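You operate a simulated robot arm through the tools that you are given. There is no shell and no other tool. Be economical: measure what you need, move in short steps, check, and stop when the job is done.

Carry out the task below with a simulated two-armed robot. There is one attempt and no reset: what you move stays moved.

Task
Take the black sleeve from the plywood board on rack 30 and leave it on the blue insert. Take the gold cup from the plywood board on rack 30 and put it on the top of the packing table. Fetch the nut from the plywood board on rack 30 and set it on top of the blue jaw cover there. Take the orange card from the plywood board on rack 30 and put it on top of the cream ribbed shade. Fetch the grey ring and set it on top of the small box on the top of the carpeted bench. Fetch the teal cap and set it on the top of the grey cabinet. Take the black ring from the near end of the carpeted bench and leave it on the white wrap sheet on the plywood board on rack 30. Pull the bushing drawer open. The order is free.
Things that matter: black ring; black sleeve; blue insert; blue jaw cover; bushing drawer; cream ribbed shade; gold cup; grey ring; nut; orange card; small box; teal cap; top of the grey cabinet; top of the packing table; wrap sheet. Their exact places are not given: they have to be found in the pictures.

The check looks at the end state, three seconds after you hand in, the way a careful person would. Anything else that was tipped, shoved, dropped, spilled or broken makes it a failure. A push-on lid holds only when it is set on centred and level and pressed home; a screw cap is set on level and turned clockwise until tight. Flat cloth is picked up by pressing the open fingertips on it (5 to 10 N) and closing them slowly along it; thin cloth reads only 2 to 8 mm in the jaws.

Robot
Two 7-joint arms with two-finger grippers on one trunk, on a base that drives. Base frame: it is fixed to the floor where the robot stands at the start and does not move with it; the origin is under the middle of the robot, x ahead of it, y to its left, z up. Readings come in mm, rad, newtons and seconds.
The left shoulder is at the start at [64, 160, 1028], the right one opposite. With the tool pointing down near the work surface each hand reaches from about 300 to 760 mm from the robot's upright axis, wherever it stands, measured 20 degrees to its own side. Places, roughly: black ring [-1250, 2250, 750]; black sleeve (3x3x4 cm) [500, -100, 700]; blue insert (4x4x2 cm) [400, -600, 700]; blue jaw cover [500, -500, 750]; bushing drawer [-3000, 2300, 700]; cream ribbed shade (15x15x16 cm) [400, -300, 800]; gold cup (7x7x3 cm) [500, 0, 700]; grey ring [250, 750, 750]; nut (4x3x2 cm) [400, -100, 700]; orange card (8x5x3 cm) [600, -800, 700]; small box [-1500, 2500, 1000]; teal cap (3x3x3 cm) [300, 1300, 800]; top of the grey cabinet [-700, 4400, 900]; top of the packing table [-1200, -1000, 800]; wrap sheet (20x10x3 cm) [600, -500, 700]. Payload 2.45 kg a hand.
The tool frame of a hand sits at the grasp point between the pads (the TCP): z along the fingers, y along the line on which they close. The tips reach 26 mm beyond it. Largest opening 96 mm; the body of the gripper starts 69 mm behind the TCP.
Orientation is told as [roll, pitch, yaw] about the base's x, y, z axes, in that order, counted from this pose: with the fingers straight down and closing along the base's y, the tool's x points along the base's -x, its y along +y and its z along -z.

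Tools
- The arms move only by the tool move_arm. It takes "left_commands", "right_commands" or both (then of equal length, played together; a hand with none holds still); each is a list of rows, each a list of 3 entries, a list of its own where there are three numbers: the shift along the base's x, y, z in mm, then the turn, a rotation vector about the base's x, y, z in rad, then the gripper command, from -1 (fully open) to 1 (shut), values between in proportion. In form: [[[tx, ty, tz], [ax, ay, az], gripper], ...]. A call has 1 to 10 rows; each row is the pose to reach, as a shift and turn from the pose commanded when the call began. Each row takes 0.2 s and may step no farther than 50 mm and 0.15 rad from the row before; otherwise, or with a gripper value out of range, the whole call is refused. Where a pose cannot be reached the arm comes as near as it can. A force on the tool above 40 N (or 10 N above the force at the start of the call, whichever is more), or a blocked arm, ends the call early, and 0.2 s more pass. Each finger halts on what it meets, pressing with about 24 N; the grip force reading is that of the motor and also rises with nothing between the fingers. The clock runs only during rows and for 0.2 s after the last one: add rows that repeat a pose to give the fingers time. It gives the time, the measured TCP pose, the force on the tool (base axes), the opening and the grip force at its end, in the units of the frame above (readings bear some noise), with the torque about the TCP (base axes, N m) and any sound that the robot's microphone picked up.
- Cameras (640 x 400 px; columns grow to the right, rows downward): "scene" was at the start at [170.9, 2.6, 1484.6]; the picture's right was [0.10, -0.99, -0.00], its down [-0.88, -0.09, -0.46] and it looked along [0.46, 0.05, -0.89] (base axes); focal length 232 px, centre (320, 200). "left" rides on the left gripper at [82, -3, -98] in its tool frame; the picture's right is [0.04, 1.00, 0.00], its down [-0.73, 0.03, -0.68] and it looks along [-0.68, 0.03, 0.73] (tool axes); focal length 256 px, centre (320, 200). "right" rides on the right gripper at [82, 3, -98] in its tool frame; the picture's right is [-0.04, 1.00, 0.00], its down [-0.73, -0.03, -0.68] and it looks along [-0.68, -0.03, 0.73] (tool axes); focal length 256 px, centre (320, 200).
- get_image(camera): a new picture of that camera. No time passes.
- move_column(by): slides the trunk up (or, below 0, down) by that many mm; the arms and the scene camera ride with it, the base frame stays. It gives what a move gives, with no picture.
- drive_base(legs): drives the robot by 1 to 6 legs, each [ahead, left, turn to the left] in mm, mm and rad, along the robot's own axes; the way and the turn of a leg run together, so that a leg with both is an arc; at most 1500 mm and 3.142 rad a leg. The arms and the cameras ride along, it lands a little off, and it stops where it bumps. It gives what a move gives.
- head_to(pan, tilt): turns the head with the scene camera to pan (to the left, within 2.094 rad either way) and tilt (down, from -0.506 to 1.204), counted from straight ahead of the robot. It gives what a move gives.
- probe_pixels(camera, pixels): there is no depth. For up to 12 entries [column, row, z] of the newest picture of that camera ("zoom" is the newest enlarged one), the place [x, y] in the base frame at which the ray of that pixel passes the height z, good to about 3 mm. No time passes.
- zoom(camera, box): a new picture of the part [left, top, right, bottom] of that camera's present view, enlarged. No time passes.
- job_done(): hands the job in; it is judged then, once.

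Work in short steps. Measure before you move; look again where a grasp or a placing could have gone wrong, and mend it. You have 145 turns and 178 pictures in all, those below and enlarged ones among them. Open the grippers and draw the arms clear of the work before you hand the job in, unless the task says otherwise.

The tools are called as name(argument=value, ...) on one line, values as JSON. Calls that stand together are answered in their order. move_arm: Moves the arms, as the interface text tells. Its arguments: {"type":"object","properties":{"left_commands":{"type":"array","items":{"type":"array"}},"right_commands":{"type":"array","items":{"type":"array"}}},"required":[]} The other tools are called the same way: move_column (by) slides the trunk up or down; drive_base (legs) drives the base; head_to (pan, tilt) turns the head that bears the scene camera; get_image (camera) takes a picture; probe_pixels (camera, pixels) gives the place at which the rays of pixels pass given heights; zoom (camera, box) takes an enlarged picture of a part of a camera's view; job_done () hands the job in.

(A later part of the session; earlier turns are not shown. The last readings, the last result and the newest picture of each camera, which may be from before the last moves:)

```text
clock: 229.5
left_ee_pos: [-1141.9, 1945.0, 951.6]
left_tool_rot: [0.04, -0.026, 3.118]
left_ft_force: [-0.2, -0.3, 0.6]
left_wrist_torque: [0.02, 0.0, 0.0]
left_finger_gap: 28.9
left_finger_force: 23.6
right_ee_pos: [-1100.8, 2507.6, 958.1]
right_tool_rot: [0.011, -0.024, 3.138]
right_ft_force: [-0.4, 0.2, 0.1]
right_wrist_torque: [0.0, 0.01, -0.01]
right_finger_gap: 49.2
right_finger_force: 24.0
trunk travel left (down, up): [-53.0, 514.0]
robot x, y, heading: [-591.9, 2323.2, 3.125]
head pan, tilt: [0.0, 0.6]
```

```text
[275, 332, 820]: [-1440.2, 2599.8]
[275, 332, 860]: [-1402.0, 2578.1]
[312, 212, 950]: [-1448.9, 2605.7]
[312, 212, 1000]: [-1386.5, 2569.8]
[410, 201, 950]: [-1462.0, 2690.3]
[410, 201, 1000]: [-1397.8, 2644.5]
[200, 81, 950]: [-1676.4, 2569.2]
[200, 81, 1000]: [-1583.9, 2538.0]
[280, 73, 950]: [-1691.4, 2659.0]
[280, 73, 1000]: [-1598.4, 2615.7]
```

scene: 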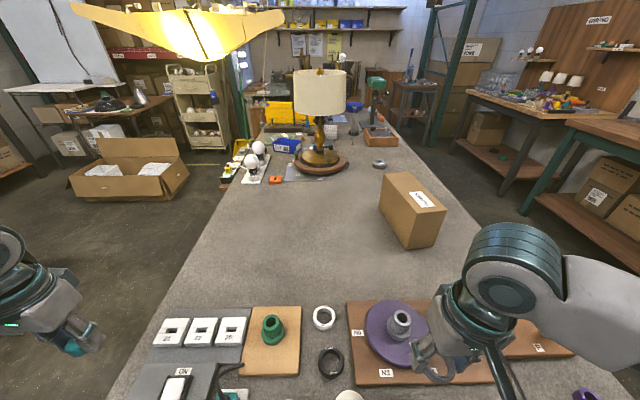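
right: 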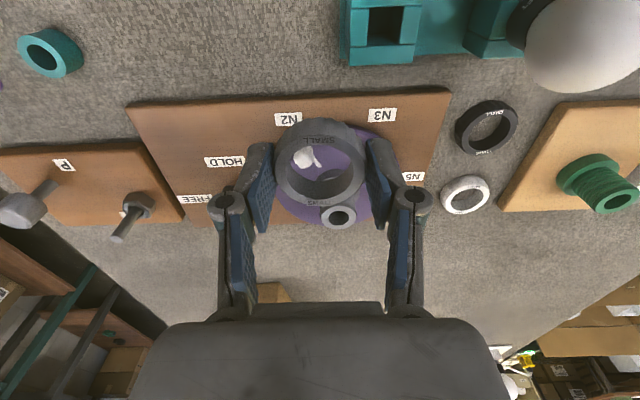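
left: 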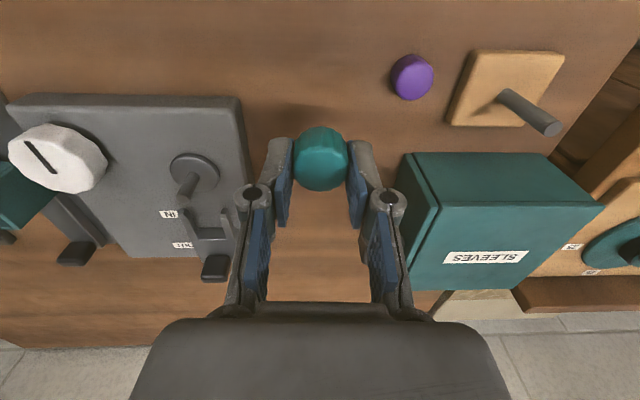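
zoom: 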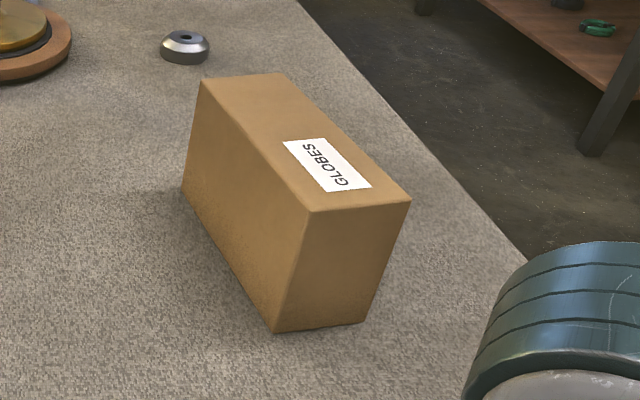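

Bench top z≈822, black ring [-1146,2351]; box top z≈957, centred [-1558,2625], near the bench's far edge. I raise the column 100 mm and go round to the far side, first checking the room there.

probe_pixels(camera="scene", pixels=[[525, 212, 0], [567, 122, 810], [466, 92, 810], [500, 183, 0], [640, 163, 810]])

move_column(by=100)

drive_base(legs=[[0, -850, 0], [0, 0, 1.571]])

get_image(camera="scene")

```text
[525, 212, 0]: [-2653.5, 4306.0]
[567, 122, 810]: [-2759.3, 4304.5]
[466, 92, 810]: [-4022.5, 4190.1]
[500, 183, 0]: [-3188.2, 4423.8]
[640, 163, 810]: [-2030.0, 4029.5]
```

```text
clock: 230.8
left_ee_pos: [-1143.2, 1947.2, 1049.2]
left_tool_rot: [0.04, -0.024, 3.118]
left_ft_force: [-0.2, 0.3, -0.5]
left_wrist_torque: [0.0, -0.06, 0.02]
left_finger_gap: 28.8
left_finger_force: 23.6
right_ee_pos: [-1102.6, 2507.6, 1057.4]
right_tool_rot: [0.008, -0.02, 3.137]
right_ft_force: [-0.2, -0.5, -0.4]
right_wrist_torque: [-0.01, -0.02, -0.03]
right_finger_gap: 49.3
right_finger_force: 24.2
trunk travel left (down, up): [-153.0, 414.0]
robot x, y, heading: [-593.8, 2315.5, 3.119]
head pan, tilt: [0.0, 0.6]
```

```text
clock: 239.3
left_ee_pos: [-194.9, 2643.0, 1053.0]
left_tool_rot: [0.044, -0.026, -1.59]
left_ft_force: [-0.1, 0.0, 0.7]
left_wrist_torque: [0.0, -0.04, 0.01]
left_finger_gap: 28.7
left_finger_force: 23.5
right_ee_pos: [-757.7, 2682.8, 1057.7]
right_tool_rot: [0.013, -0.022, -1.572]
right_ft_force: [0.2, 0.2, -0.9]
right_wrist_torque: [-0.02, 0.0, -0.01]
right_finger_gap: 49.0
right_finger_force: 24.2
trunk travel left (down, up): [-153.0, 414.0]
robot x, y, heading: [-568.9, 3190.9, -1.59]
head pan, tilt: [0.0, 0.6]
```

```text
36 pictures are left
```

scene: 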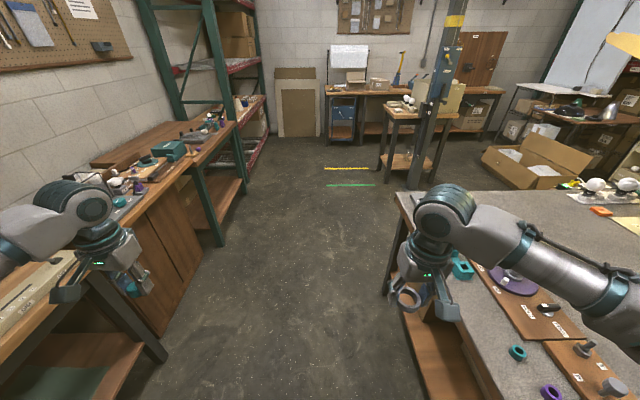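

Clear aisle. I slide right 735 mm so the ring comes beside the box.

drive_base(legs=[[0, -738, 0.019]])

head_to(pan=-0.2, tilt=0.9)

get_image(camera="right")

```text
clock: 243.3
left_ee_pos: [-912.7, 2661.0, 1053.0]
left_tool_rot: [0.037, -0.031, -1.565]
left_ft_force: [0.7, -1.0, 0.2]
left_wrist_torque: [0.01, -0.04, 0.0]
left_finger_gap: 28.7
left_finger_force: 23.7
right_ee_pos: [-1473.2, 2686.1, 1060.0]
right_tool_rot: [0.01, -0.029, -1.547]
right_ft_force: [0.0, -0.4, 0.5]
right_wrist_torque: [-0.01, 0.01, 0.02]
right_finger_gap: 49.2
right_finger_force: 23.9
trunk travel left (down, up): [-153.0, 414.0]
robot x, y, heading: [-1301.9, 3193.3, -1.563]
head pan, tilt: [0.0, 0.6]
```

```text
clock: 244.1
left_ee_pos: [-912.1, 2665.1, 1057.2]
left_tool_rot: [0.041, -0.036, -1.565]
left_ft_force: [0.1, 0.2, 0.8]
left_wrist_torque: [-0.03, 0.0, -0.01]
left_finger_gap: 28.8
left_finger_force: 23.9
right_ee_pos: [-1474.1, 2690.3, 1063.4]
right_tool_rot: [0.01, -0.033, -1.548]
right_ft_force: [1.1, 0.4, -0.7]
right_wrist_torque: [0.01, -0.01, 0.03]
right_finger_gap: 49.1
right_finger_force: 24.1
trunk travel left (down, up): [-153.0, 414.0]
robot x, y, heading: [-1301.1, 3191.6, -1.568]
head pan, tilt: [-0.201, 0.901]
```

```text
35 pictures are left
```

right: 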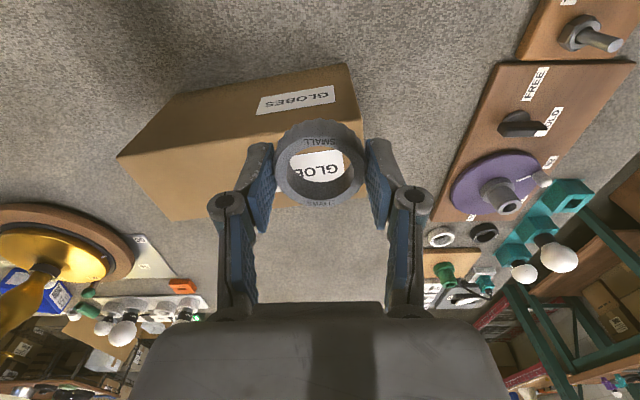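

probe_pixels(camera="right", pixels=[[118, 155, 957], [362, 122, 957], [172, 220, 957], [285, 150, 957], [270, 170, 957]])

```text
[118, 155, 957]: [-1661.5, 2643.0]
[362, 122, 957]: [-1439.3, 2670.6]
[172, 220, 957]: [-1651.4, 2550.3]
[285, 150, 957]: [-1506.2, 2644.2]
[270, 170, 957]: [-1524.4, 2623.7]
```

Box top spans roughly x -1655…-1440, y 2560…2665 there. I carry the ring to [-1515,2617] and lower it until contact.

move_arm(right_commands=[[[-14, -25, 0], [0, 0, 0], 0.1], [[-28, -50, 0], [0, 0, 0], 0.1], [[-41, -73, -10], [0, 0, 0], 0.1], [[-41, -73, -30], [0, 0, 0], 0.1], [[-41, -73, -50], [0, 0, 0], 0.1], [[-41, -73, -60], [0, 0, 0], 0.1], [[-41, -73, -60], [0, 0, 0], 0.1]])

get_image(camera="right")

```text
clock: 245.7
left_ee_pos: [-913.7, 2664.5, 1058.4]
left_tool_rot: [0.042, -0.036, -1.565]
left_ft_force: [0.0, -0.6, -1.1]
left_wrist_torque: [0.02, 0.0, 0.0]
left_finger_gap: 28.7
left_finger_force: 23.9
right_ee_pos: [-1517.5, 2617.9, 1004.6]
right_tool_rot: [0.012, -0.033, -1.549]
right_ft_force: [0.0, 0.2, -0.7]
right_wrist_torque: [-0.01, 0.0, -0.01]
right_finger_gap: 49.2
right_finger_force: 23.9
trunk travel left (down, up): [-153.0, 414.0]
robot x, y, heading: [-1302.6, 3196.2, -1.568]
head pan, tilt: [-0.201, 0.901]
```

```text
34 pictures are left
```

right: 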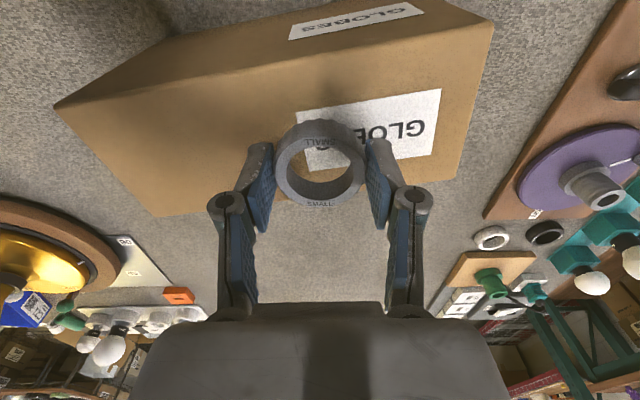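

probe_pixels(camera="right", pixels=[[320, 57, 957], [320, 185, 957], [320, 120, 957], [490, 25, 957], [460, 160, 957]])

move_arm(right_commands=[[[0, 0, -8], [0, 0, 0], 0.1], [[0, 0, -14], [0, 0, 0], 0.1], [[0, 0, -19], [0, 0, 0], 0.1], [[0, 0, -19], [0, 0, 0], 0.1]])

```text
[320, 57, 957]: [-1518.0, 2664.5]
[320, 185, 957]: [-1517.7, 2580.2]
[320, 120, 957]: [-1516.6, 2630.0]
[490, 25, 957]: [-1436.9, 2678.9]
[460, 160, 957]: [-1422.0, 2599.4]
```

```text
clock: 246.4
left_ee_pos: [-914.5, 2667.9, 1060.4]
left_tool_rot: [0.042, -0.039, -1.567]
left_ft_force: [-0.4, 0.2, 0.0]
left_wrist_torque: [0.04, 0.0, 0.0]
left_finger_gap: 28.9
left_finger_force: 23.7
right_ee_pos: [-1519.9, 2620.6, 994.3]
right_tool_rot: [0.015, -0.052, -1.55]
right_ft_force: [-0.9, 5.2, 9.9]
right_wrist_torque: [0.23, 0.36, -0.16]
right_finger_gap: 49.0
right_finger_force: 23.9
trunk travel left (down, up): [-153.0, 414.0]
robot x, y, heading: [-1304.0, 3192.4, -1.566]
head pan, tilt: [-0.201, 0.901]
stopped in row 3 (right hand): the force on the tool passed its limit at 47 N (the readings are from after the stop); the commanded pose is now the measured one
```

Contact; the ring is over the middle of the box top (y 2580–2664). I open and rise.

move_arm(right_commands=[[[0, 0, 1], [0, 0, 0], 0.0], [[0, 0, 2], [0, 0, 0], -0.2], [[0, 0, 2], [0, 0, 0], -0.4], [[0, 0, 2], [0, 0, 0], -0.5], [[0, 0, 30], [0, 0, 0], -0.5], [[0, 0, 70], [0, 0, 0], -0.6], [[0, 0, 100], [0, 0, 0], -0.6]])

get_image(camera="right")

```text
clock: 248.0
left_ee_pos: [-916.3, 2668.9, 1059.6]
left_tool_rot: [0.043, -0.041, -1.568]
left_ft_force: [-0.4, 0.4, -0.2]
left_wrist_torque: [-0.04, 0.0, 0.02]
left_finger_gap: 28.6
left_finger_force: 24.0
right_ee_pos: [-1526.6, 2626.6, 1089.7]
right_tool_rot: [0.014, -0.049, -1.551]
right_ft_force: [-0.5, -0.2, -0.5]
right_wrist_torque: [0.0, 0.01, -0.03]
right_finger_gap: 76.9
right_finger_force: 0.0
right hand out of reach, approached as far as the arm can: row 7
trunk travel left (down, up): [-153.0, 414.0]
robot x, y, heading: [-1302.2, 3193.8, -1.57]
head pan, tilt: [-0.201, 0.901]
```

```text
33 pictures are left
```

right: 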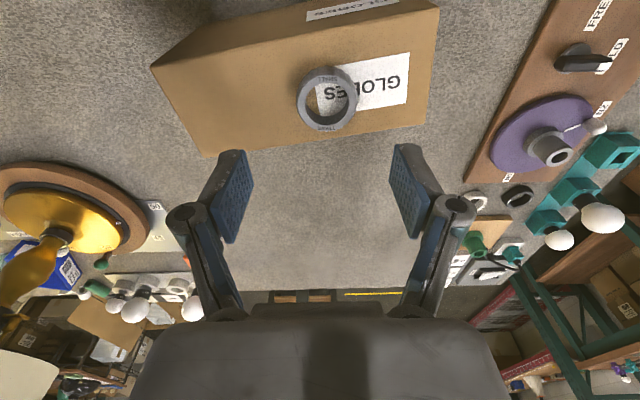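

The ring lies on the box. Next the cap: I turn to face the cabinet, drive up to it and look.

drive_base(legs=[[0, 0, 1.571], [0, 0, 1.571], [0, -600, 0], [480, 0, 0]])

head_to(pan=0.3, tilt=0.8)

get_image(camera="scene")

get_image(camera="left")

probe_pixels(camera="left", pixels=[[320, 50, 870], [320, 150, 870], [320, 250, 870], [200, 200, 870], [440, 200, 870]])

probe_pixels(camera="scene", pixels=[[320, 100, 870], [320, 150, 870], [320, 200, 870], [320, 250, 870], [220, 200, 870], [420, 200, 870], [120, 200, 870]])

```text
clock: 261.5
left_ee_pos: [-1060.7, 4198.8, 1059.8]
left_tool_rot: [0.045, -0.038, 1.54]
left_ft_force: [0.3, 0.0, 1.0]
left_wrist_torque: [0.0, -0.02, 0.02]
left_finger_gap: 28.7
left_finger_force: 23.5
right_ee_pos: [-450.1, 4219.2, 1088.9]
right_tool_rot: [0.015, -0.051, 1.557]
right_ft_force: [0.7, 0.1, 0.2]
right_wrist_torque: [-0.04, -0.01, 0.02]
right_finger_gap: 76.8
right_finger_force: 0.1
trunk travel left (down, up): [-153.0, 414.0]
robot x, y, heading: [-692.9, 3660.8, 1.538]
head pan, tilt: [-0.201, 0.901]
```

```text
clock: 262.4
left_ee_pos: [-1060.3, 4193.9, 1061.7]
left_tool_rot: [0.044, -0.042, 1.541]
left_ft_force: [-0.6, -0.4, -0.6]
left_wrist_torque: [-0.02, 0.0, -0.06]
left_finger_gap: 28.7
left_finger_force: 24.2
right_ee_pos: [-450.8, 4215.6, 1093.1]
right_tool_rot: [0.016, -0.053, 1.556]
right_ft_force: [0.2, 0.1, 0.4]
right_wrist_torque: [0.01, 0.0, 0.0]
right_finger_gap: 76.9
right_finger_force: 0.1
trunk travel left (down, up): [-153.0, 414.0]
robot x, y, heading: [-693.1, 3656.5, 1.546]
head pan, tilt: [0.3, 0.799]
```

```text
32 pictures are left
```

scene: 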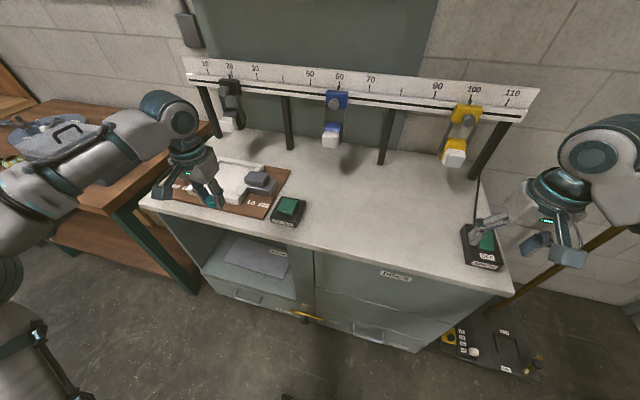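

```text
31 pictures are left
```

left: 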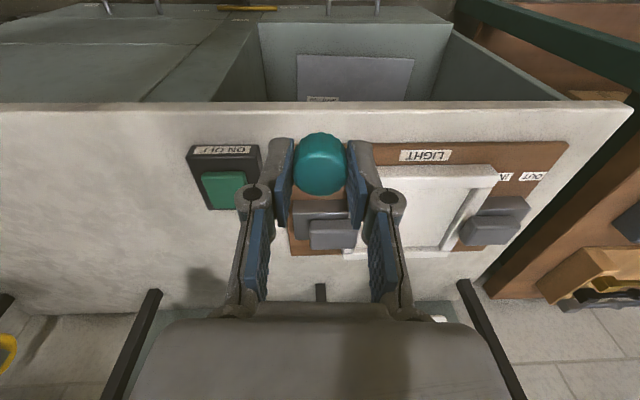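

```text
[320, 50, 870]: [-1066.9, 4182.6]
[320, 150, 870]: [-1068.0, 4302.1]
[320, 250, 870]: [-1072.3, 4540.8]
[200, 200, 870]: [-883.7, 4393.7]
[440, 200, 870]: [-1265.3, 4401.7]
```

```text
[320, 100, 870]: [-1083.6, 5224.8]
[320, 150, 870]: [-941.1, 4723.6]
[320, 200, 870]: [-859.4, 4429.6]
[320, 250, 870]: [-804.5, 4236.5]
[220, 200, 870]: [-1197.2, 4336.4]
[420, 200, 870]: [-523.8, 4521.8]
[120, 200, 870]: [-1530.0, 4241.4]
```

The counter is about z 878 with free space right of the green button box. I retract the right hand, shift right 200 mm, and bring the cap over [-785,4340].

move_arm(right_commands=[[[0, -45, 0], [0, 0, 0], -0.6], [[0, -90, 0], [0, 0, 0], -0.6], [[0, -135, 0], [0, 0, 0], -0.6], [[0, -160, 0], [0, 0, 0], -0.6]])

drive_base(legs=[[0, -205, 0]])

move_arm(left_commands=[[[20, 35, 0], [0, 0, 0], 0.5], [[40, 70, 0], [0, 0, 0], 0.5], [[60, 105, -10], [0, 0, 0], 0.5], [[75, 140, -40], [0, 0, 0], 0.5], [[75, 145, -80], [0, 0, 0], 0.5], [[75, 145, -105], [0, 0, 0], 0.5], [[75, 145, -105], [0, 0, 0], 0.5], [[75, 145, -105], [0, 0, 0], 0.5]])

get_image(camera="left")

```text
clock: 263.4
left_ee_pos: [-1061.8, 4193.3, 1063.7]
left_tool_rot: [0.045, -0.042, 1.543]
left_ft_force: [0.3, -0.3, -0.5]
left_wrist_torque: [0.03, 0.0, -0.02]
left_finger_gap: 28.8
left_finger_force: 24.0
right_ee_pos: [-449.4, 4054.6, 1088.7]
right_tool_rot: [0.015, -0.055, 1.558]
right_ft_force: [0.4, 0.4, -0.5]
right_wrist_torque: [0.02, 0.01, 0.0]
right_finger_gap: 77.0
right_finger_force: 0.0
trunk travel left (down, up): [-153.0, 414.0]
robot x, y, heading: [-691.0, 3661.4, 1.542]
head pan, tilt: [0.3, 0.799]
```

```text
clock: 265.0
left_ee_pos: [-854.1, 4187.3, 1061.7]
left_tool_rot: [0.042, -0.043, 1.541]
left_ft_force: [0.0, -0.4, -0.4]
left_wrist_torque: [-0.02, 0.02, 0.02]
left_finger_gap: 28.6
left_finger_force: 24.5
right_ee_pos: [-244.8, 4049.1, 1088.6]
right_tool_rot: [0.016, -0.054, 1.557]
right_ft_force: [0.3, -0.5, -0.6]
right_wrist_torque: [0.02, -0.02, 0.04]
right_finger_gap: 76.8
right_finger_force: 0.1
trunk travel left (down, up): [-153.0, 414.0]
robot x, y, heading: [-487.7, 3651.9, 1.542]
head pan, tilt: [0.3, 0.799]
```

```text
clock: 266.8
left_ee_pos: [-784.9, 4326.6, 958.8]
left_tool_rot: [0.045, -0.046, 1.541]
left_ft_force: [0.1, 0.7, -0.8]
left_wrist_torque: [0.01, 0.05, 0.01]
left_finger_gap: 28.2
left_finger_force: 24.2
left hand out of reach, approached as far as the arm can: row 4, 5, 6, 7, 8
right_ee_pos: [-244.8, 4046.1, 1091.2]
right_tool_rot: [0.018, -0.058, 1.558]
right_ft_force: [-0.1, -0.2, 0.1]
right_wrist_torque: [0.02, -0.02, -0.01]
right_finger_gap: 76.6
right_finger_force: 0.1
trunk travel left (down, up): [-153.0, 414.0]
robot x, y, heading: [-485.9, 3651.2, 1.541]
head pan, tilt: [0.3, 0.799]
```

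```text
30 pictures are left
```

left: 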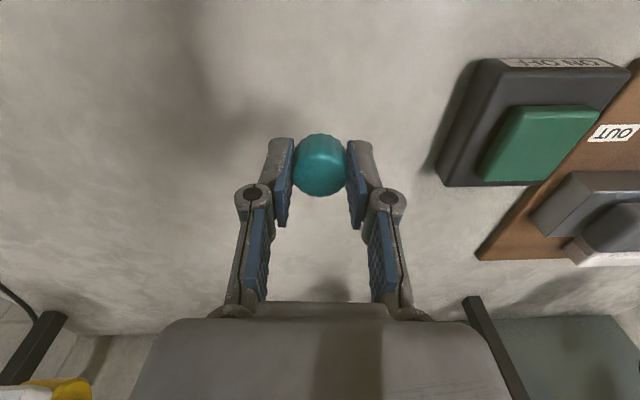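

Free counter below. I lower until contact, then release, rise, retract and take a check picture.

move_arm(left_commands=[[[0, 0, -20], [0, 0, 0], 0.5], [[0, 0, -35], [0, 0, 0], 0.5], [[0, 0, -42], [0, 0, 0], 0.5], [[0, 0, -47], [0, 0, 0], 0.5], [[0, 0, -51], [0, 0, 0], 0.5], [[0, 0, -55], [0, 0, 0], 0.5], [[0, 0, -59], [0, 0, 0], 0.5], [[0, 0, -63], [0, 0, 0], 0.5], [[0, 0, -67], [0, 0, 0], 0.5]])

move_arm(left_commands=[[[0, 0, 1], [0, 0, 0], 0.3], [[0, 0, 1], [0, 0, 0], 0.1], [[0, 0, 1], [0, 0, 0], -0.1], [[0, 0, 1], [0, 0, 0], -0.2], [[0, 0, 30], [0, 0, 0], -0.2], [[0, 0, 70], [0, 0, 0], -0.2], [[0, -30, 110], [0, 0, 0], -0.4], [[0, -60, 140], [0, 0, 0], -0.6]])

get_image(camera="left")

```text
clock: 268.8
left_ee_pos: [-783.6, 4326.7, 891.2]
left_tool_rot: [0.045, -0.046, 1.539]
left_ft_force: [-0.1, 0.3, -0.3]
left_wrist_torque: [0.0, 0.02, 0.02]
left_finger_gap: 28.8
left_finger_force: 23.8
right_ee_pos: [-244.7, 4046.5, 1091.0]
right_tool_rot: [0.019, -0.057, 1.555]
right_ft_force: [-0.4, 1.0, 0.1]
right_wrist_torque: [0.0, 0.01, 0.0]
right_finger_gap: 76.8
right_finger_force: 0.0
trunk travel left (down, up): [-153.0, 414.0]
robot x, y, heading: [-482.0, 3653.0, 1.54]
head pan, tilt: [0.3, 0.799]
```

```text
clock: 270.6
left_ee_pos: [-785.7, 4266.7, 1034.4]
left_tool_rot: [0.042, -0.048, 1.541]
left_ft_force: [-0.7, -1.1, -0.3]
left_wrist_torque: [0.02, 0.03, -0.03]
left_finger_gap: 77.2
left_finger_force: 0.2
right_ee_pos: [-243.5, 4044.8, 1091.4]
right_tool_rot: [0.016, -0.061, 1.557]
right_ft_force: [1.2, -0.8, -0.1]
right_wrist_torque: [0.01, -0.03, -0.01]
right_finger_gap: 77.0
right_finger_force: 0.0
trunk travel left (down, up): [-153.0, 414.0]
robot x, y, heading: [-487.6, 3652.2, 1.54]
head pan, tilt: [0.3, 0.799]
```

```text
29 pictures are left
```

left: 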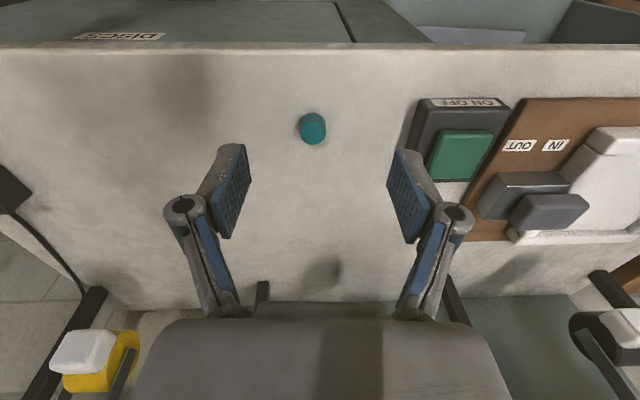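

The cap stands on the cabinet. Next the black ring: I back off, turn to face the bench end, slide over, and put the right hand above the ring at [-1146,2351].

drive_base(legs=[[-300, 0, 0], [0, 0, 1.58], [0, 1190, 0], [75, 0, 0]])

move_arm(right_commands=[[[-40, -10, -20], [0, 0, 0], -0.6], [[-80, -20, -40], [0, 0, 0], -0.6], [[-120, -30, -70], [0, 0, 0], -0.6], [[-160, -40, -100], [0, 0, 0], -0.6], [[-190, -50, -130], [0, 0, 0], -0.6], [[-190, -50, -160], [0, 0, 0], -0.6], [[-190, -50, -180], [0, 0, 0], -0.6], [[-190, -50, -180], [0, 0, 0], -0.6], [[-190, -50, -180], [0, 0, 0], -0.6]])

get_image(camera="right")

probe_pixels(camera="right", pixels=[[320, 100, 830], [320, 150, 830], [320, 200, 830], [260, 150, 830], [380, 150, 830], [200, 150, 830], [440, 150, 830], [320, 50, 830]])

```text
clock: 282.8
left_ee_pos: [-1182.1, 1843.9, 1031.3]
left_tool_rot: [0.043, -0.046, 3.138]
left_ft_force: [-0.8, 0.1, 0.1]
left_wrist_torque: [0.02, 0.0, -0.03]
left_finger_gap: 77.0
left_finger_force: 0.0
right_ee_pos: [-972.7, 2389.2, 1090.5]
right_tool_rot: [0.014, -0.056, -3.131]
right_ft_force: [-0.6, -0.1, -0.2]
right_wrist_torque: [0.01, -0.02, -0.02]
right_finger_gap: 76.8
right_finger_force: 0.0
trunk travel left (down, up): [-153.0, 414.0]
robot x, y, heading: [-572.2, 2164.4, 3.14]
head pan, tilt: [0.3, 0.799]
```

```text
refused: row 3 steps farther than a row can; nothing moved
```

```text
28 pictures are left
```

right: 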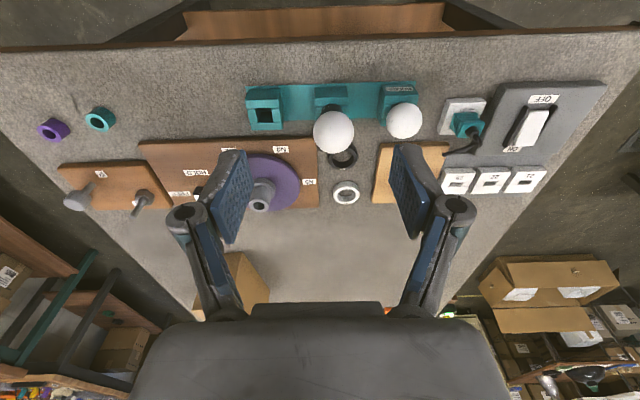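

```text
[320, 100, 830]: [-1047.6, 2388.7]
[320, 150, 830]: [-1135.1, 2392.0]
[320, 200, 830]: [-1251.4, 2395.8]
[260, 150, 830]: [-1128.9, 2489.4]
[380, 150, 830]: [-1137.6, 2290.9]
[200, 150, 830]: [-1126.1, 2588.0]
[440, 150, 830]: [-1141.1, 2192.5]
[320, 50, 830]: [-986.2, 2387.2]
```

Black ring confirmed at about [-1148,2351]. I bring the right hand above it with legal steps.

move_arm(right_commands=[[[-35, -8, -20], [0, -0.01, 0], -0.5], [[-70, -16, -40], [0, -0.02, 0], -0.4], [[-105, -23, -62], [0, -0.03, 0], -0.3], [[-140, -30, -85], [0, -0.04, 0], -0.3], [[-172, -38, -108], [0, -0.056, 0], -0.3], [[-176, -38, -150], [0, -0.056, 0], -0.3], [[-176, -38, -185], [0, -0.056, 0], -0.3], [[-176, -38, -185], [0, -0.056, 0], -0.3], [[-176, -38, -185], [0, -0.056, 0], -0.3]])

get_image(camera="right")

probe_pixels(camera="right", pixels=[[320, 100, 832], [320, 130, 832], [320, 160, 832], [280, 130, 832], [360, 130, 832]])

```text
clock: 284.8
left_ee_pos: [-1177.7, 1844.6, 1034.1]
left_tool_rot: [0.043, -0.052, 3.138]
left_ft_force: [-0.1, -0.6, 0.0]
left_wrist_torque: [0.0, -0.01, -0.03]
left_finger_gap: 76.8
left_finger_force: 0.0
right_ee_pos: [-1143.4, 2355.5, 905.8]
right_tool_rot: [0.018, -0.005, -3.13]
right_ft_force: [0.4, -0.1, 0.0]
right_wrist_torque: [0.0, -0.04, -0.01]
right_finger_gap: 62.3
right_finger_force: 0.1
trunk travel left (down, up): [-153.0, 414.0]
robot x, y, heading: [-570.7, 2165.5, 3.138]
head pan, tilt: [0.3, 0.799]
```

```text
27 pictures are left
```

right: 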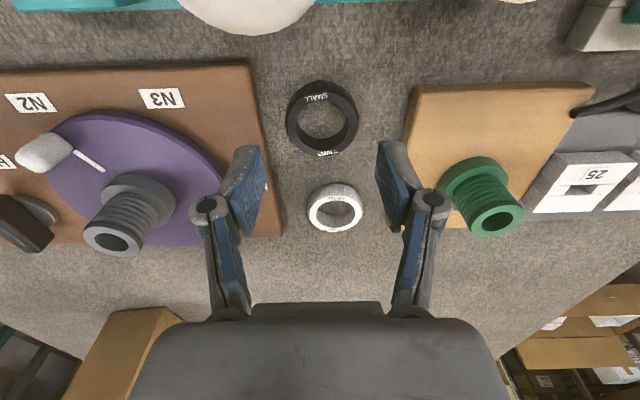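

```text
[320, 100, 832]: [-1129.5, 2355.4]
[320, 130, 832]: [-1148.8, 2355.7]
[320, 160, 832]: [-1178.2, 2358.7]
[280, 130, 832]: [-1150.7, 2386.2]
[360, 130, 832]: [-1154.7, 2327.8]
```

The ring is right under the hand. I open slightly wider, descend to z 849, close, and lift.

move_arm(right_commands=[[[1, -1, -15], [0, 0, 0], -0.5], [[1, -1, -35], [0, 0, 0], -0.5], [[1, -1, -50], [0, 0, 0], -0.5], [[1, -1, -56], [0, 0, 0], -0.5], [[1, -1, -56], [0, 0, 0], -0.2], [[1, -1, -56], [0, 0, 0], 0.1], [[1, -1, -56], [0, 0, 0], 0.2], [[1, -1, -56], [0, 0, 0], 0.2], [[1, -1, -20], [0, 0, 0], 0.2], [[1, -1, 25], [0, 0, 0], 0.2]])

move_arm(right_commands=[[[20, 0, 35], [0, 0, 0], 0.2], [[50, 0, 70], [0, 0, 0], 0.2], [[85, 0, 100], [0, 0, 0], 0.2], [[120, 0, 130], [0, 0, 0], 0.2], [[120, 0, 130], [0, 0, 0], 0.2]])

get_image(camera="right")

head_to(pan=0.0, tilt=0.35)

zoom(camera="scene", box=[200, 60, 500, 250])

```text
clock: 287.0
left_ee_pos: [-1176.0, 1845.3, 1036.1]
left_tool_rot: [0.045, -0.053, 3.14]
left_ft_force: [0.5, -0.4, -0.5]
left_wrist_torque: [0.0, 0.0, -0.01]
left_finger_gap: 76.6
left_finger_force: 0.0
right_ee_pos: [-1142.2, 2355.8, 935.9]
right_tool_rot: [0.017, -0.004, -3.129]
right_ft_force: [-0.4, -0.2, -0.2]
right_wrist_torque: [0.02, 0.0, -0.01]
right_finger_gap: 48.5
right_finger_force: 24.2
trunk travel left (down, up): [-153.0, 414.0]
robot x, y, heading: [-569.6, 2160.3, 3.14]
head pan, tilt: [0.3, 0.799]
```

```text
clock: 288.2
left_ee_pos: [-1179.0, 1845.1, 1031.6]
left_tool_rot: [0.044, -0.048, 3.138]
left_ft_force: [0.5, 0.5, -0.2]
left_wrist_torque: [0.0, -0.01, -0.02]
left_finger_gap: 77.3
left_finger_force: 0.0
right_ee_pos: [-1025.9, 2353.2, 1061.4]
right_tool_rot: [0.018, -0.001, -3.129]
right_ft_force: [0.3, 0.1, -0.6]
right_wrist_torque: [-0.01, 0.0, -0.01]
right_finger_gap: 48.4
right_finger_force: 23.9
trunk travel left (down, up): [-153.0, 414.0]
robot x, y, heading: [-578.5, 2158.4, 3.139]
head pan, tilt: [0.3, 0.799]
```

```text
26 pictures are left
```

right: 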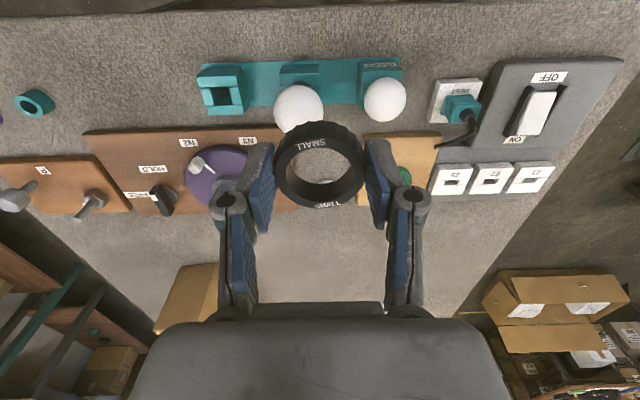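

```text
clock: 289.1
left_ee_pos: [-1178.2, 1844.7, 1034.7]
left_tool_rot: [0.043, -0.052, 3.138]
left_ft_force: [-0.4, 1.3, 0.6]
left_wrist_torque: [0.02, 0.0, 0.03]
left_finger_gap: 76.7
left_finger_force: 0.0
right_ee_pos: [-1025.0, 2354.6, 1061.5]
right_tool_rot: [0.017, -0.007, -3.13]
right_ft_force: [0.4, -0.3, -0.3]
right_wrist_torque: [-0.02, 0.01, -0.03]
right_finger_gap: 48.1
right_finger_force: 23.7
trunk travel left (down, up): [-153.0, 414.0]
robot x, y, heading: [-570.5, 2160.1, 3.14]
head pan, tilt: [0.0, 0.351]
```

```text
2.11 times, centred on (350, 155) of scene
```

zoom: 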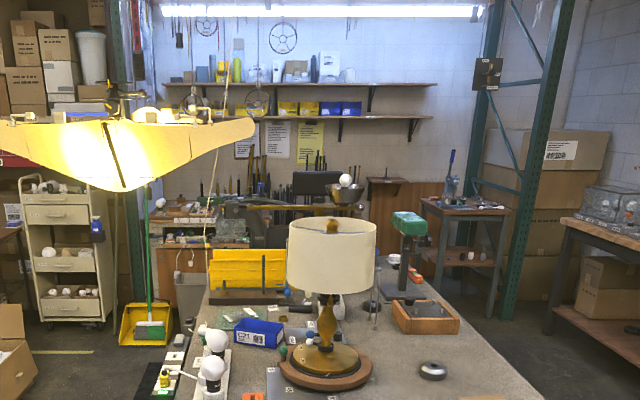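

The black ring is held (48 mm). The bushing drawer must lie at the far end of the bench; I go round along the free aisle and look back at it.

drive_base(legs=[[0, -1190, 0], [1500, 0, 0], [1150, 0, 0], [0, 0, 1.571]])

head_to(pan=0.1, tilt=0.6)

get_image(camera="scene")

probe_pixels(camera="scene", pixels=[[320, 150, 700], [320, 200, 700], [320, 250, 700], [220, 200, 700], [420, 200, 700], [220, 150, 700], [420, 150, 700], [120, 200, 700], [520, 200, 700]])

```text
clock: 311.5
left_ee_pos: [-2916.1, 2764.6, 1034.4]
left_tool_rot: [0.043, -0.049, -1.573]
left_ft_force: [0.2, 0.0, 0.0]
left_wrist_torque: [-0.02, -0.02, -0.01]
left_finger_gap: 76.5
left_finger_force: 0.2
right_ee_pos: [-3423.0, 2917.7, 1060.9]
right_tool_rot: [0.019, -0.003, -1.559]
right_ft_force: [-0.3, 0.0, -1.2]
right_wrist_torque: [-0.01, -0.03, -0.01]
right_finger_gap: 46.6
right_finger_force: 24.0
trunk travel left (down, up): [-153.0, 414.0]
robot x, y, heading: [-3234.1, 3370.1, -1.569]
head pan, tilt: [0.0, 0.351]
```

```text
clock: 312.3
left_ee_pos: [-2915.3, 2768.4, 1037.3]
left_tool_rot: [0.043, -0.054, -1.574]
left_ft_force: [-0.2, 0.1, -0.3]
left_wrist_torque: [0.04, 0.0, 0.0]
left_finger_gap: 77.0
left_finger_force: 0.1
right_ee_pos: [-3424.6, 2923.1, 1064.8]
right_tool_rot: [0.017, -0.01, -1.559]
right_ft_force: [0.2, -0.2, 1.0]
right_wrist_torque: [-0.04, -0.01, -0.03]
right_finger_gap: 46.4
right_finger_force: 24.1
trunk travel left (down, up): [-153.0, 414.0]
robot x, y, heading: [-3229.9, 3370.5, -1.568]
head pan, tilt: [0.099, 0.6]
```

```text
24 pictures are left
```

scene: 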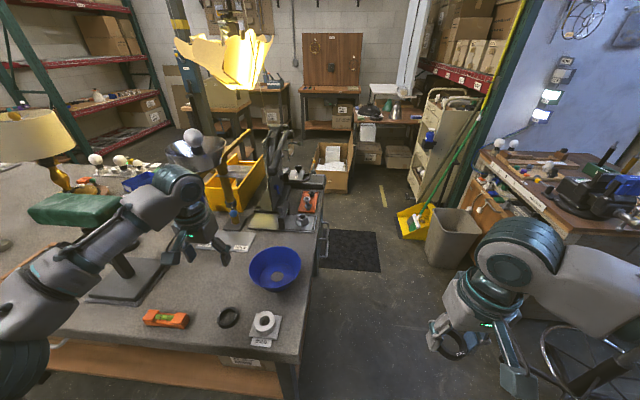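

```text
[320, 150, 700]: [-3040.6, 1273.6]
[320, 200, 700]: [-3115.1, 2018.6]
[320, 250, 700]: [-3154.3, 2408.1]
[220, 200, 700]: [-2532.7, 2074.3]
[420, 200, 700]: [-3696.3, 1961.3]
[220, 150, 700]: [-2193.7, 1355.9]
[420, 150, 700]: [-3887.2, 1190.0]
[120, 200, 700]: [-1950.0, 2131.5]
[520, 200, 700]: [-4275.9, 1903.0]
```

There is the drawer pull on the bench's end at (323,240), facing -x. I zoom on it, then drive round to stand in front of it facing +x.

zoom(camera="scene", box=[270, 190, 370, 290])

probe_pixels(camera="scene", pixels=[[327, 225, 720], [323, 257, 720], [327, 225, 760], [323, 257, 760], [299, 355, 822], [313, 190, 822]])

drive_base(legs=[[0, -380, 0], [1230, 0, 0], [0, 0, 1.571]])

head_to(pan=0.2, tilt=0.9)

get_image(camera="scene")

get_image(camera="left")

probe_pixels(camera="left", pixels=[[320, 30, 740], [320, 80, 740], [320, 130, 740], [420, 80, 740], [220, 80, 740]])

```text
4.00 times, centred on (320, 240) of scene
```

zoom: 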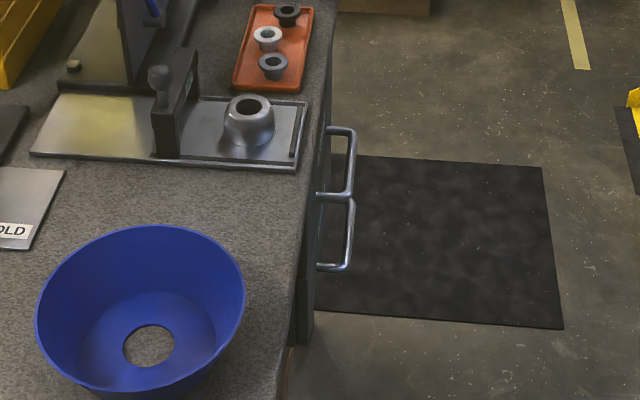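

```text
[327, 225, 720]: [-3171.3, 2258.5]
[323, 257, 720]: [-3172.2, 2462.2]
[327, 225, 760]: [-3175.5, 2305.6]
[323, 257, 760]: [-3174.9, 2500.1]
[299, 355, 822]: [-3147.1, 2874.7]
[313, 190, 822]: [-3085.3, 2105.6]
```

```text
clock: 322.6
left_ee_pos: [-2993.9, 1951.2, 1044.6]
left_tool_rot: [0.034, -0.097, -0.822]
left_ft_force: [12.3, -34.1, -4.8]
left_wrist_torque: [0.62, 0.35, -1.3]
left_finger_gap: 65.3
left_finger_force: 0.0
right_ee_pos: [-3463.0, 1714.4, 1067.9]
right_tool_rot: [0.02, -0.019, -0.776]
right_ft_force: [0.4, 0.6, -0.2]
right_wrist_torque: [-0.02, 0.02, -0.03]
right_finger_gap: 45.5
right_finger_force: 24.0
trunk travel left (down, up): [-153.0, 414.0]
robot x, y, heading: [-3630.7, 2163.7, -0.788]
head pan, tilt: [0.099, 0.6]
stopped in leg 3: the force on the tool passed its limit at 118 N (the readings are from after the stop); the commanded pose is now the measured one
```

```text
clock: 323.4
left_ee_pos: [-2992.3, 1953.4, 1045.8]
left_tool_rot: [0.032, -0.095, -0.814]
left_ft_force: [10.9, -42.1, -0.5]
left_wrist_torque: [0.84, 0.35, -1.32]
left_finger_gap: 62.5
left_finger_force: 0.1
right_ee_pos: [-3462.5, 1713.2, 1066.7]
right_tool_rot: [0.022, -0.017, -0.777]
right_ft_force: [0.2, -0.6, 0.0]
right_wrist_torque: [0.03, 0.04, -0.02]
right_finger_gap: 45.7
right_finger_force: 23.8
trunk travel left (down, up): [-153.0, 414.0]
robot x, y, heading: [-3633.4, 2164.8, -0.788]
head pan, tilt: [0.201, 0.901]
```

```text
22 pictures are left
```

scene: 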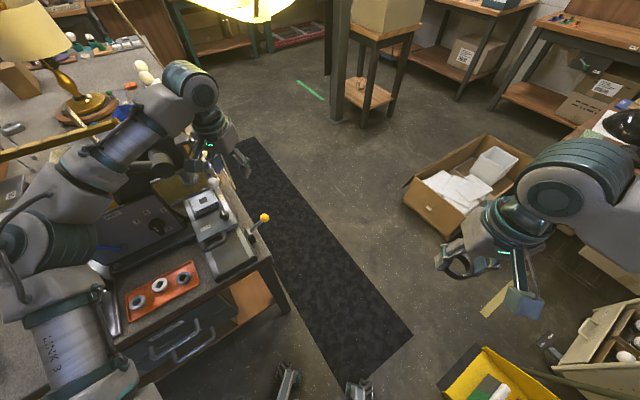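

```text
21 pictures are left
```

left: 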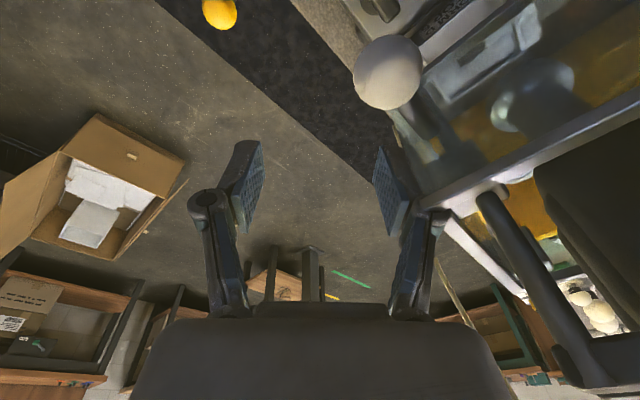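

```text
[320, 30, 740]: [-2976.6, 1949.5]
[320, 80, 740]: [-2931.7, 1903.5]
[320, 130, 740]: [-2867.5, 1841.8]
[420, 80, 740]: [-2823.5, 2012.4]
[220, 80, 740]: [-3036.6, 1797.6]
```

The left hand met a machine on the bench end; I turn back to free it, step away, retract and yaw the left hand 90° for the pull, then turn to face the drawer and look.

drive_base(legs=[[0, 0, -0.35], [-19, -112, 0]])

move_arm(left_commands=[[[-16, 35, 0], [0, 0, -0.14], -0.6], [[-32, 70, 0], [0, 0, -0.28], -0.6], [[-48, 105, 0], [0, 0, -0.42], -0.6], [[-64, 140, 0], [0, 0, -0.56], -0.6], [[-80, 175, 0], [0, 0, -0.7], -0.6], [[-96, 209, 0], [0, 0, -0.84], -0.6], [[-96, 209, 0], [0, 0, -0.98], -0.6], [[-96, 209, 0], [0, 0, -1.12], -0.6], [[-96, 209, 0], [0, 0, -1.26], -0.6], [[-96, 209, 0], [0, 0, -1.4], -0.6]])

drive_base(legs=[[0, 0, 1.14]])

head_to(pan=0.3, tilt=0.9)

get_image(camera="scene")

probe_pixels(camera="scene", pixels=[[320, 150, 740], [320, 200, 740], [320, 250, 740], [320, 300, 740], [240, 250, 740], [400, 250, 740], [240, 200, 740], [400, 200, 740], [240, 300, 740], [400, 300, 740]])

```text
clock: 325.6
left_ee_pos: [-3163.7, 1740.6, 1028.8]
left_tool_rot: [-0.008, -0.087, -1.158]
left_ft_force: [2.1, 1.8, -0.7]
left_wrist_torque: [-0.07, 0.2, 0.0]
left_finger_gap: 76.7
left_finger_force: 0.0
right_ee_pos: [-3685.8, 1676.0, 1074.0]
right_tool_rot: [-0.025, -0.016, -1.126]
right_ft_force: [1.8, 1.2, -0.3]
right_wrist_torque: [-0.1, 0.18, 0.04]
right_finger_gap: 45.5
right_finger_force: 23.4
trunk travel left (down, up): [-153.0, 414.0]
robot x, y, heading: [-3732.5, 2138.8, -1.139]
head pan, tilt: [0.201, 0.901]
```

```text
clock: 327.8
left_ee_pos: [-3314.9, 1932.7, 1053.7]
left_tool_rot: [0.034, -0.085, -2.563]
left_ft_force: [0.5, -0.7, 0.3]
left_wrist_torque: [0.0, -0.02, -0.04]
left_finger_gap: 76.7
left_finger_force: 0.0
right_ee_pos: [-3743.7, 1660.6, 1067.5]
right_tool_rot: [0.029, -0.025, -1.126]
right_ft_force: [0.7, -0.3, -0.2]
right_wrist_torque: [0.01, -0.03, -0.04]
right_finger_gap: 45.3
right_finger_force: 23.8
trunk travel left (down, up): [-153.0, 414.0]
robot x, y, heading: [-3732.5, 2136.5, -1.143]
head pan, tilt: [0.201, 0.901]
```

```text
clock: 331.1
left_ee_pos: [-3365.9, 2406.6, 1057.7]
left_tool_rot: [0.037, -0.068, -1.441]
left_ft_force: [-0.8, -0.6, 1.5]
left_wrist_torque: [0.08, 0.02, -0.04]
left_finger_gap: 76.7
left_finger_force: 0.2
right_ee_pos: [-3305.3, 1900.8, 1066.7]
right_tool_rot: [0.047, -0.025, -0.008]
right_ft_force: [0.7, -2.2, 0.0]
right_wrist_torque: [0.1, 0.0, 0.02]
right_finger_gap: 45.6
right_finger_force: 23.5
trunk travel left (down, up): [-153.0, 414.0]
robot x, y, heading: [-3730.1, 2132.4, -0.022]
head pan, tilt: [0.201, 0.901]
```

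```text
clock: 331.7
left_ee_pos: [-3369.5, 2415.5, 1054.6]
left_tool_rot: [0.038, -0.08, -1.441]
left_ft_force: [-0.7, -0.1, -0.4]
left_wrist_torque: [0.02, 0.01, 0.03]
left_finger_gap: 76.8
left_finger_force: 0.2
right_ee_pos: [-3309.0, 1911.2, 1071.3]
right_tool_rot: [0.033, -0.027, -0.009]
right_ft_force: [0.1, -0.9, -0.3]
right_wrist_torque: [0.02, 0.0, 0.01]
right_finger_gap: 45.6
right_finger_force: 24.2
trunk travel left (down, up): [-153.0, 414.0]
robot x, y, heading: [-3733.2, 2126.2, -0.03]
head pan, tilt: [0.3, 0.901]
```

```text
20 pictures are left
```

scene: 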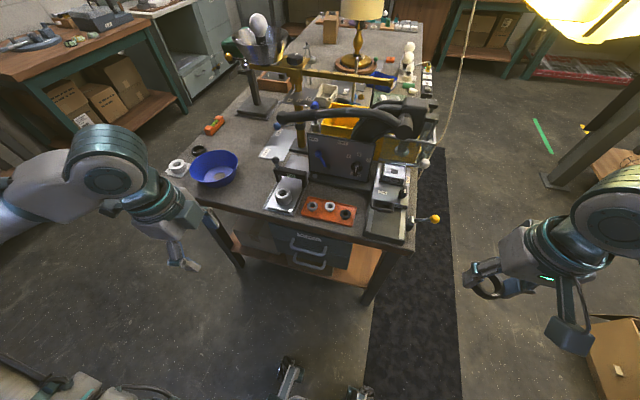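

```text
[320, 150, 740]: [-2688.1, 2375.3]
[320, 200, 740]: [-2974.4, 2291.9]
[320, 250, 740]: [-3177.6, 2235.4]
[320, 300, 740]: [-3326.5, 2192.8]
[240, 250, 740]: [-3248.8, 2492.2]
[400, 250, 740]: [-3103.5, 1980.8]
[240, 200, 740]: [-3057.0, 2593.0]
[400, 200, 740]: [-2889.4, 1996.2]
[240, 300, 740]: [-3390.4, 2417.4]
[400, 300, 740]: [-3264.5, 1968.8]
```

Two stacked drawers show at (308,246) and (308,264). I zoom in to read labels and fix the pull's place.

zoom(camera="scene", box=[270, 215, 350, 280])

probe_pixels(camera="zoom", pixels=[[180, 200, 740], [320, 200, 740], [460, 200, 740], [320, 120, 740], [320, 280, 740], [320, 200, 680], [320, 280, 680], [320, 340, 680]])

get_image(camera="left")

```text
6.15 times, centred on (310, 248) of scene
```

zoom: 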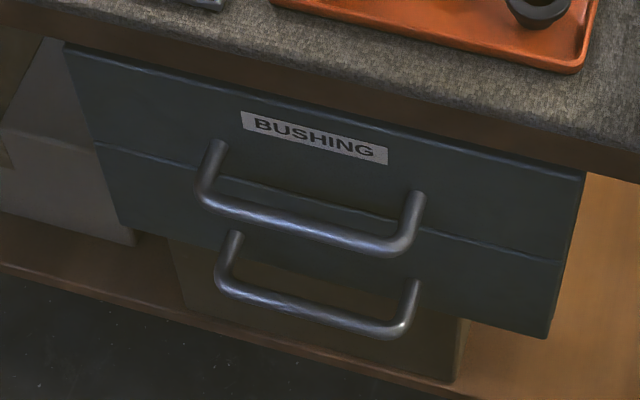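

```text
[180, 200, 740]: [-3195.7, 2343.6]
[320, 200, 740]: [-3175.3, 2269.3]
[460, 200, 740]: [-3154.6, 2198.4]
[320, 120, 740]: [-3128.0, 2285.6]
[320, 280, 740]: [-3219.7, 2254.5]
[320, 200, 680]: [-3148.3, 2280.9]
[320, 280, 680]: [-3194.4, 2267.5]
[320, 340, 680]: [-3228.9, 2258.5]
```

```text
18 pictures are left
```

left: 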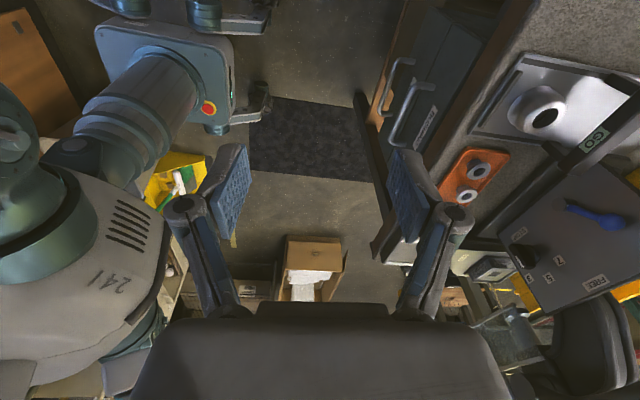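

The upper drawer is BUSHING; its bar is about [-3173,2280,705]. I bring the left hand above it with fingers 40 mm apart and check.

move_arm(left_commands=[[[33, -23, 0], [0, 0, 0], 0.17], [[66, -46, 0], [0, 0, 0], 0.17], [[99, -69, 0], [0, 0, 0], 0.17], [[132, -92, 0], [0, 0, 0], 0.17], [[165, -115, 0], [0, 0, 0], 0.17], [[194, -136, 0], [0, 0, 0], 0.17], [[194, -136, -45], [0, 0, 0], 0.17], [[194, -136, -90], [0, 0, 0], 0.17], [[194, -136, -135], [0, 0, 0], 0.17], [[194, -136, -180], [0, 0, 0], 0.17]])

move_arm(left_commands=[[[0, 0, -40], [0, 0, 0], 0.17], [[0, 0, -80], [0, 0, 0], 0.17], [[0, 0, -80], [0, 0, 0], 0.17], [[0, 0, -80], [0, 0, 0], 0.17]])

get_image(camera="left")

get_image(camera="scene")

probe_pixels(camera="left", pixels=[[320, 60, 705], [320, 110, 705], [320, 150, 705], [380, 110, 705], [260, 110, 705], [440, 110, 705]])

```text
clock: 333.9
left_ee_pos: [-3175.4, 2311.7, 866.5]
left_tool_rot: [0.033, -0.11, -1.435]
left_ft_force: [0.6, 0.2, -0.2]
left_wrist_torque: [-0.07, -0.01, 0.02]
left_finger_gap: 40.1
left_finger_force: 0.0
right_ee_pos: [-3306.3, 1947.3, 1073.9]
right_tool_rot: [0.006, -0.027, -0.006]
right_ft_force: [-0.3, 0.1, -1.0]
right_wrist_torque: [-0.05, 0.0, 0.0]
right_finger_gap: 45.6
right_finger_force: 24.4
trunk travel left (down, up): [-153.0, 414.0]
robot x, y, heading: [-3731.6, 2134.1, -0.027]
head pan, tilt: [0.3, 0.901]
```

```text
clock: 334.3
left_ee_pos: [-3176.6, 2284.4, 859.4]
left_tool_rot: [0.058, -0.075, -1.434]
left_ft_force: [0.4, -0.2, -0.4]
left_wrist_torque: [0.08, 0.01, -0.02]
left_finger_gap: 40.9
left_finger_force: 0.2
right_ee_pos: [-3313.5, 1910.5, 1070.7]
right_tool_rot: [0.038, -0.032, -0.007]
right_ft_force: [-0.1, -1.2, 0.2]
right_wrist_torque: [0.08, -0.01, 0.0]
right_finger_gap: 45.6
right_finger_force: 23.9
trunk travel left (down, up): [-153.0, 414.0]
robot x, y, heading: [-3730.1, 2130.7, -0.018]
head pan, tilt: [0.3, 0.901]
stopped in row 1 (left hand): the force on the tool passed its limit at 58 N (the readings are from after the stop); the commanded pose is now the measured one
```

```text
17 pictures are left
```

left: 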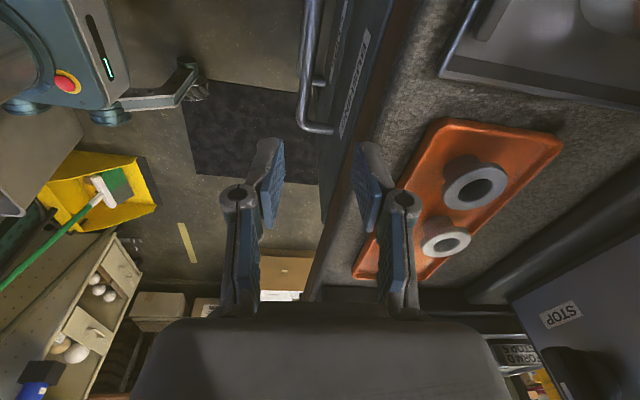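

```text
16 pictures are left
```

scene: 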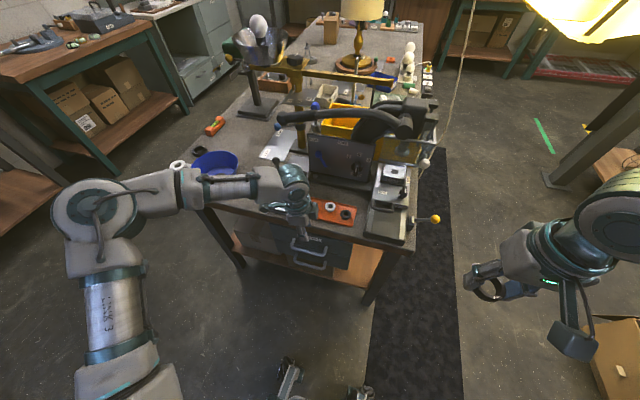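

```text
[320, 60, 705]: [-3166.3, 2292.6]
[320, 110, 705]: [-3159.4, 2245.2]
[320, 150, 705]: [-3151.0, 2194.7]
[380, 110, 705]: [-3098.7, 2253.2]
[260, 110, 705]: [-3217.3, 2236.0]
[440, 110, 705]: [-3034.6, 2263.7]
```

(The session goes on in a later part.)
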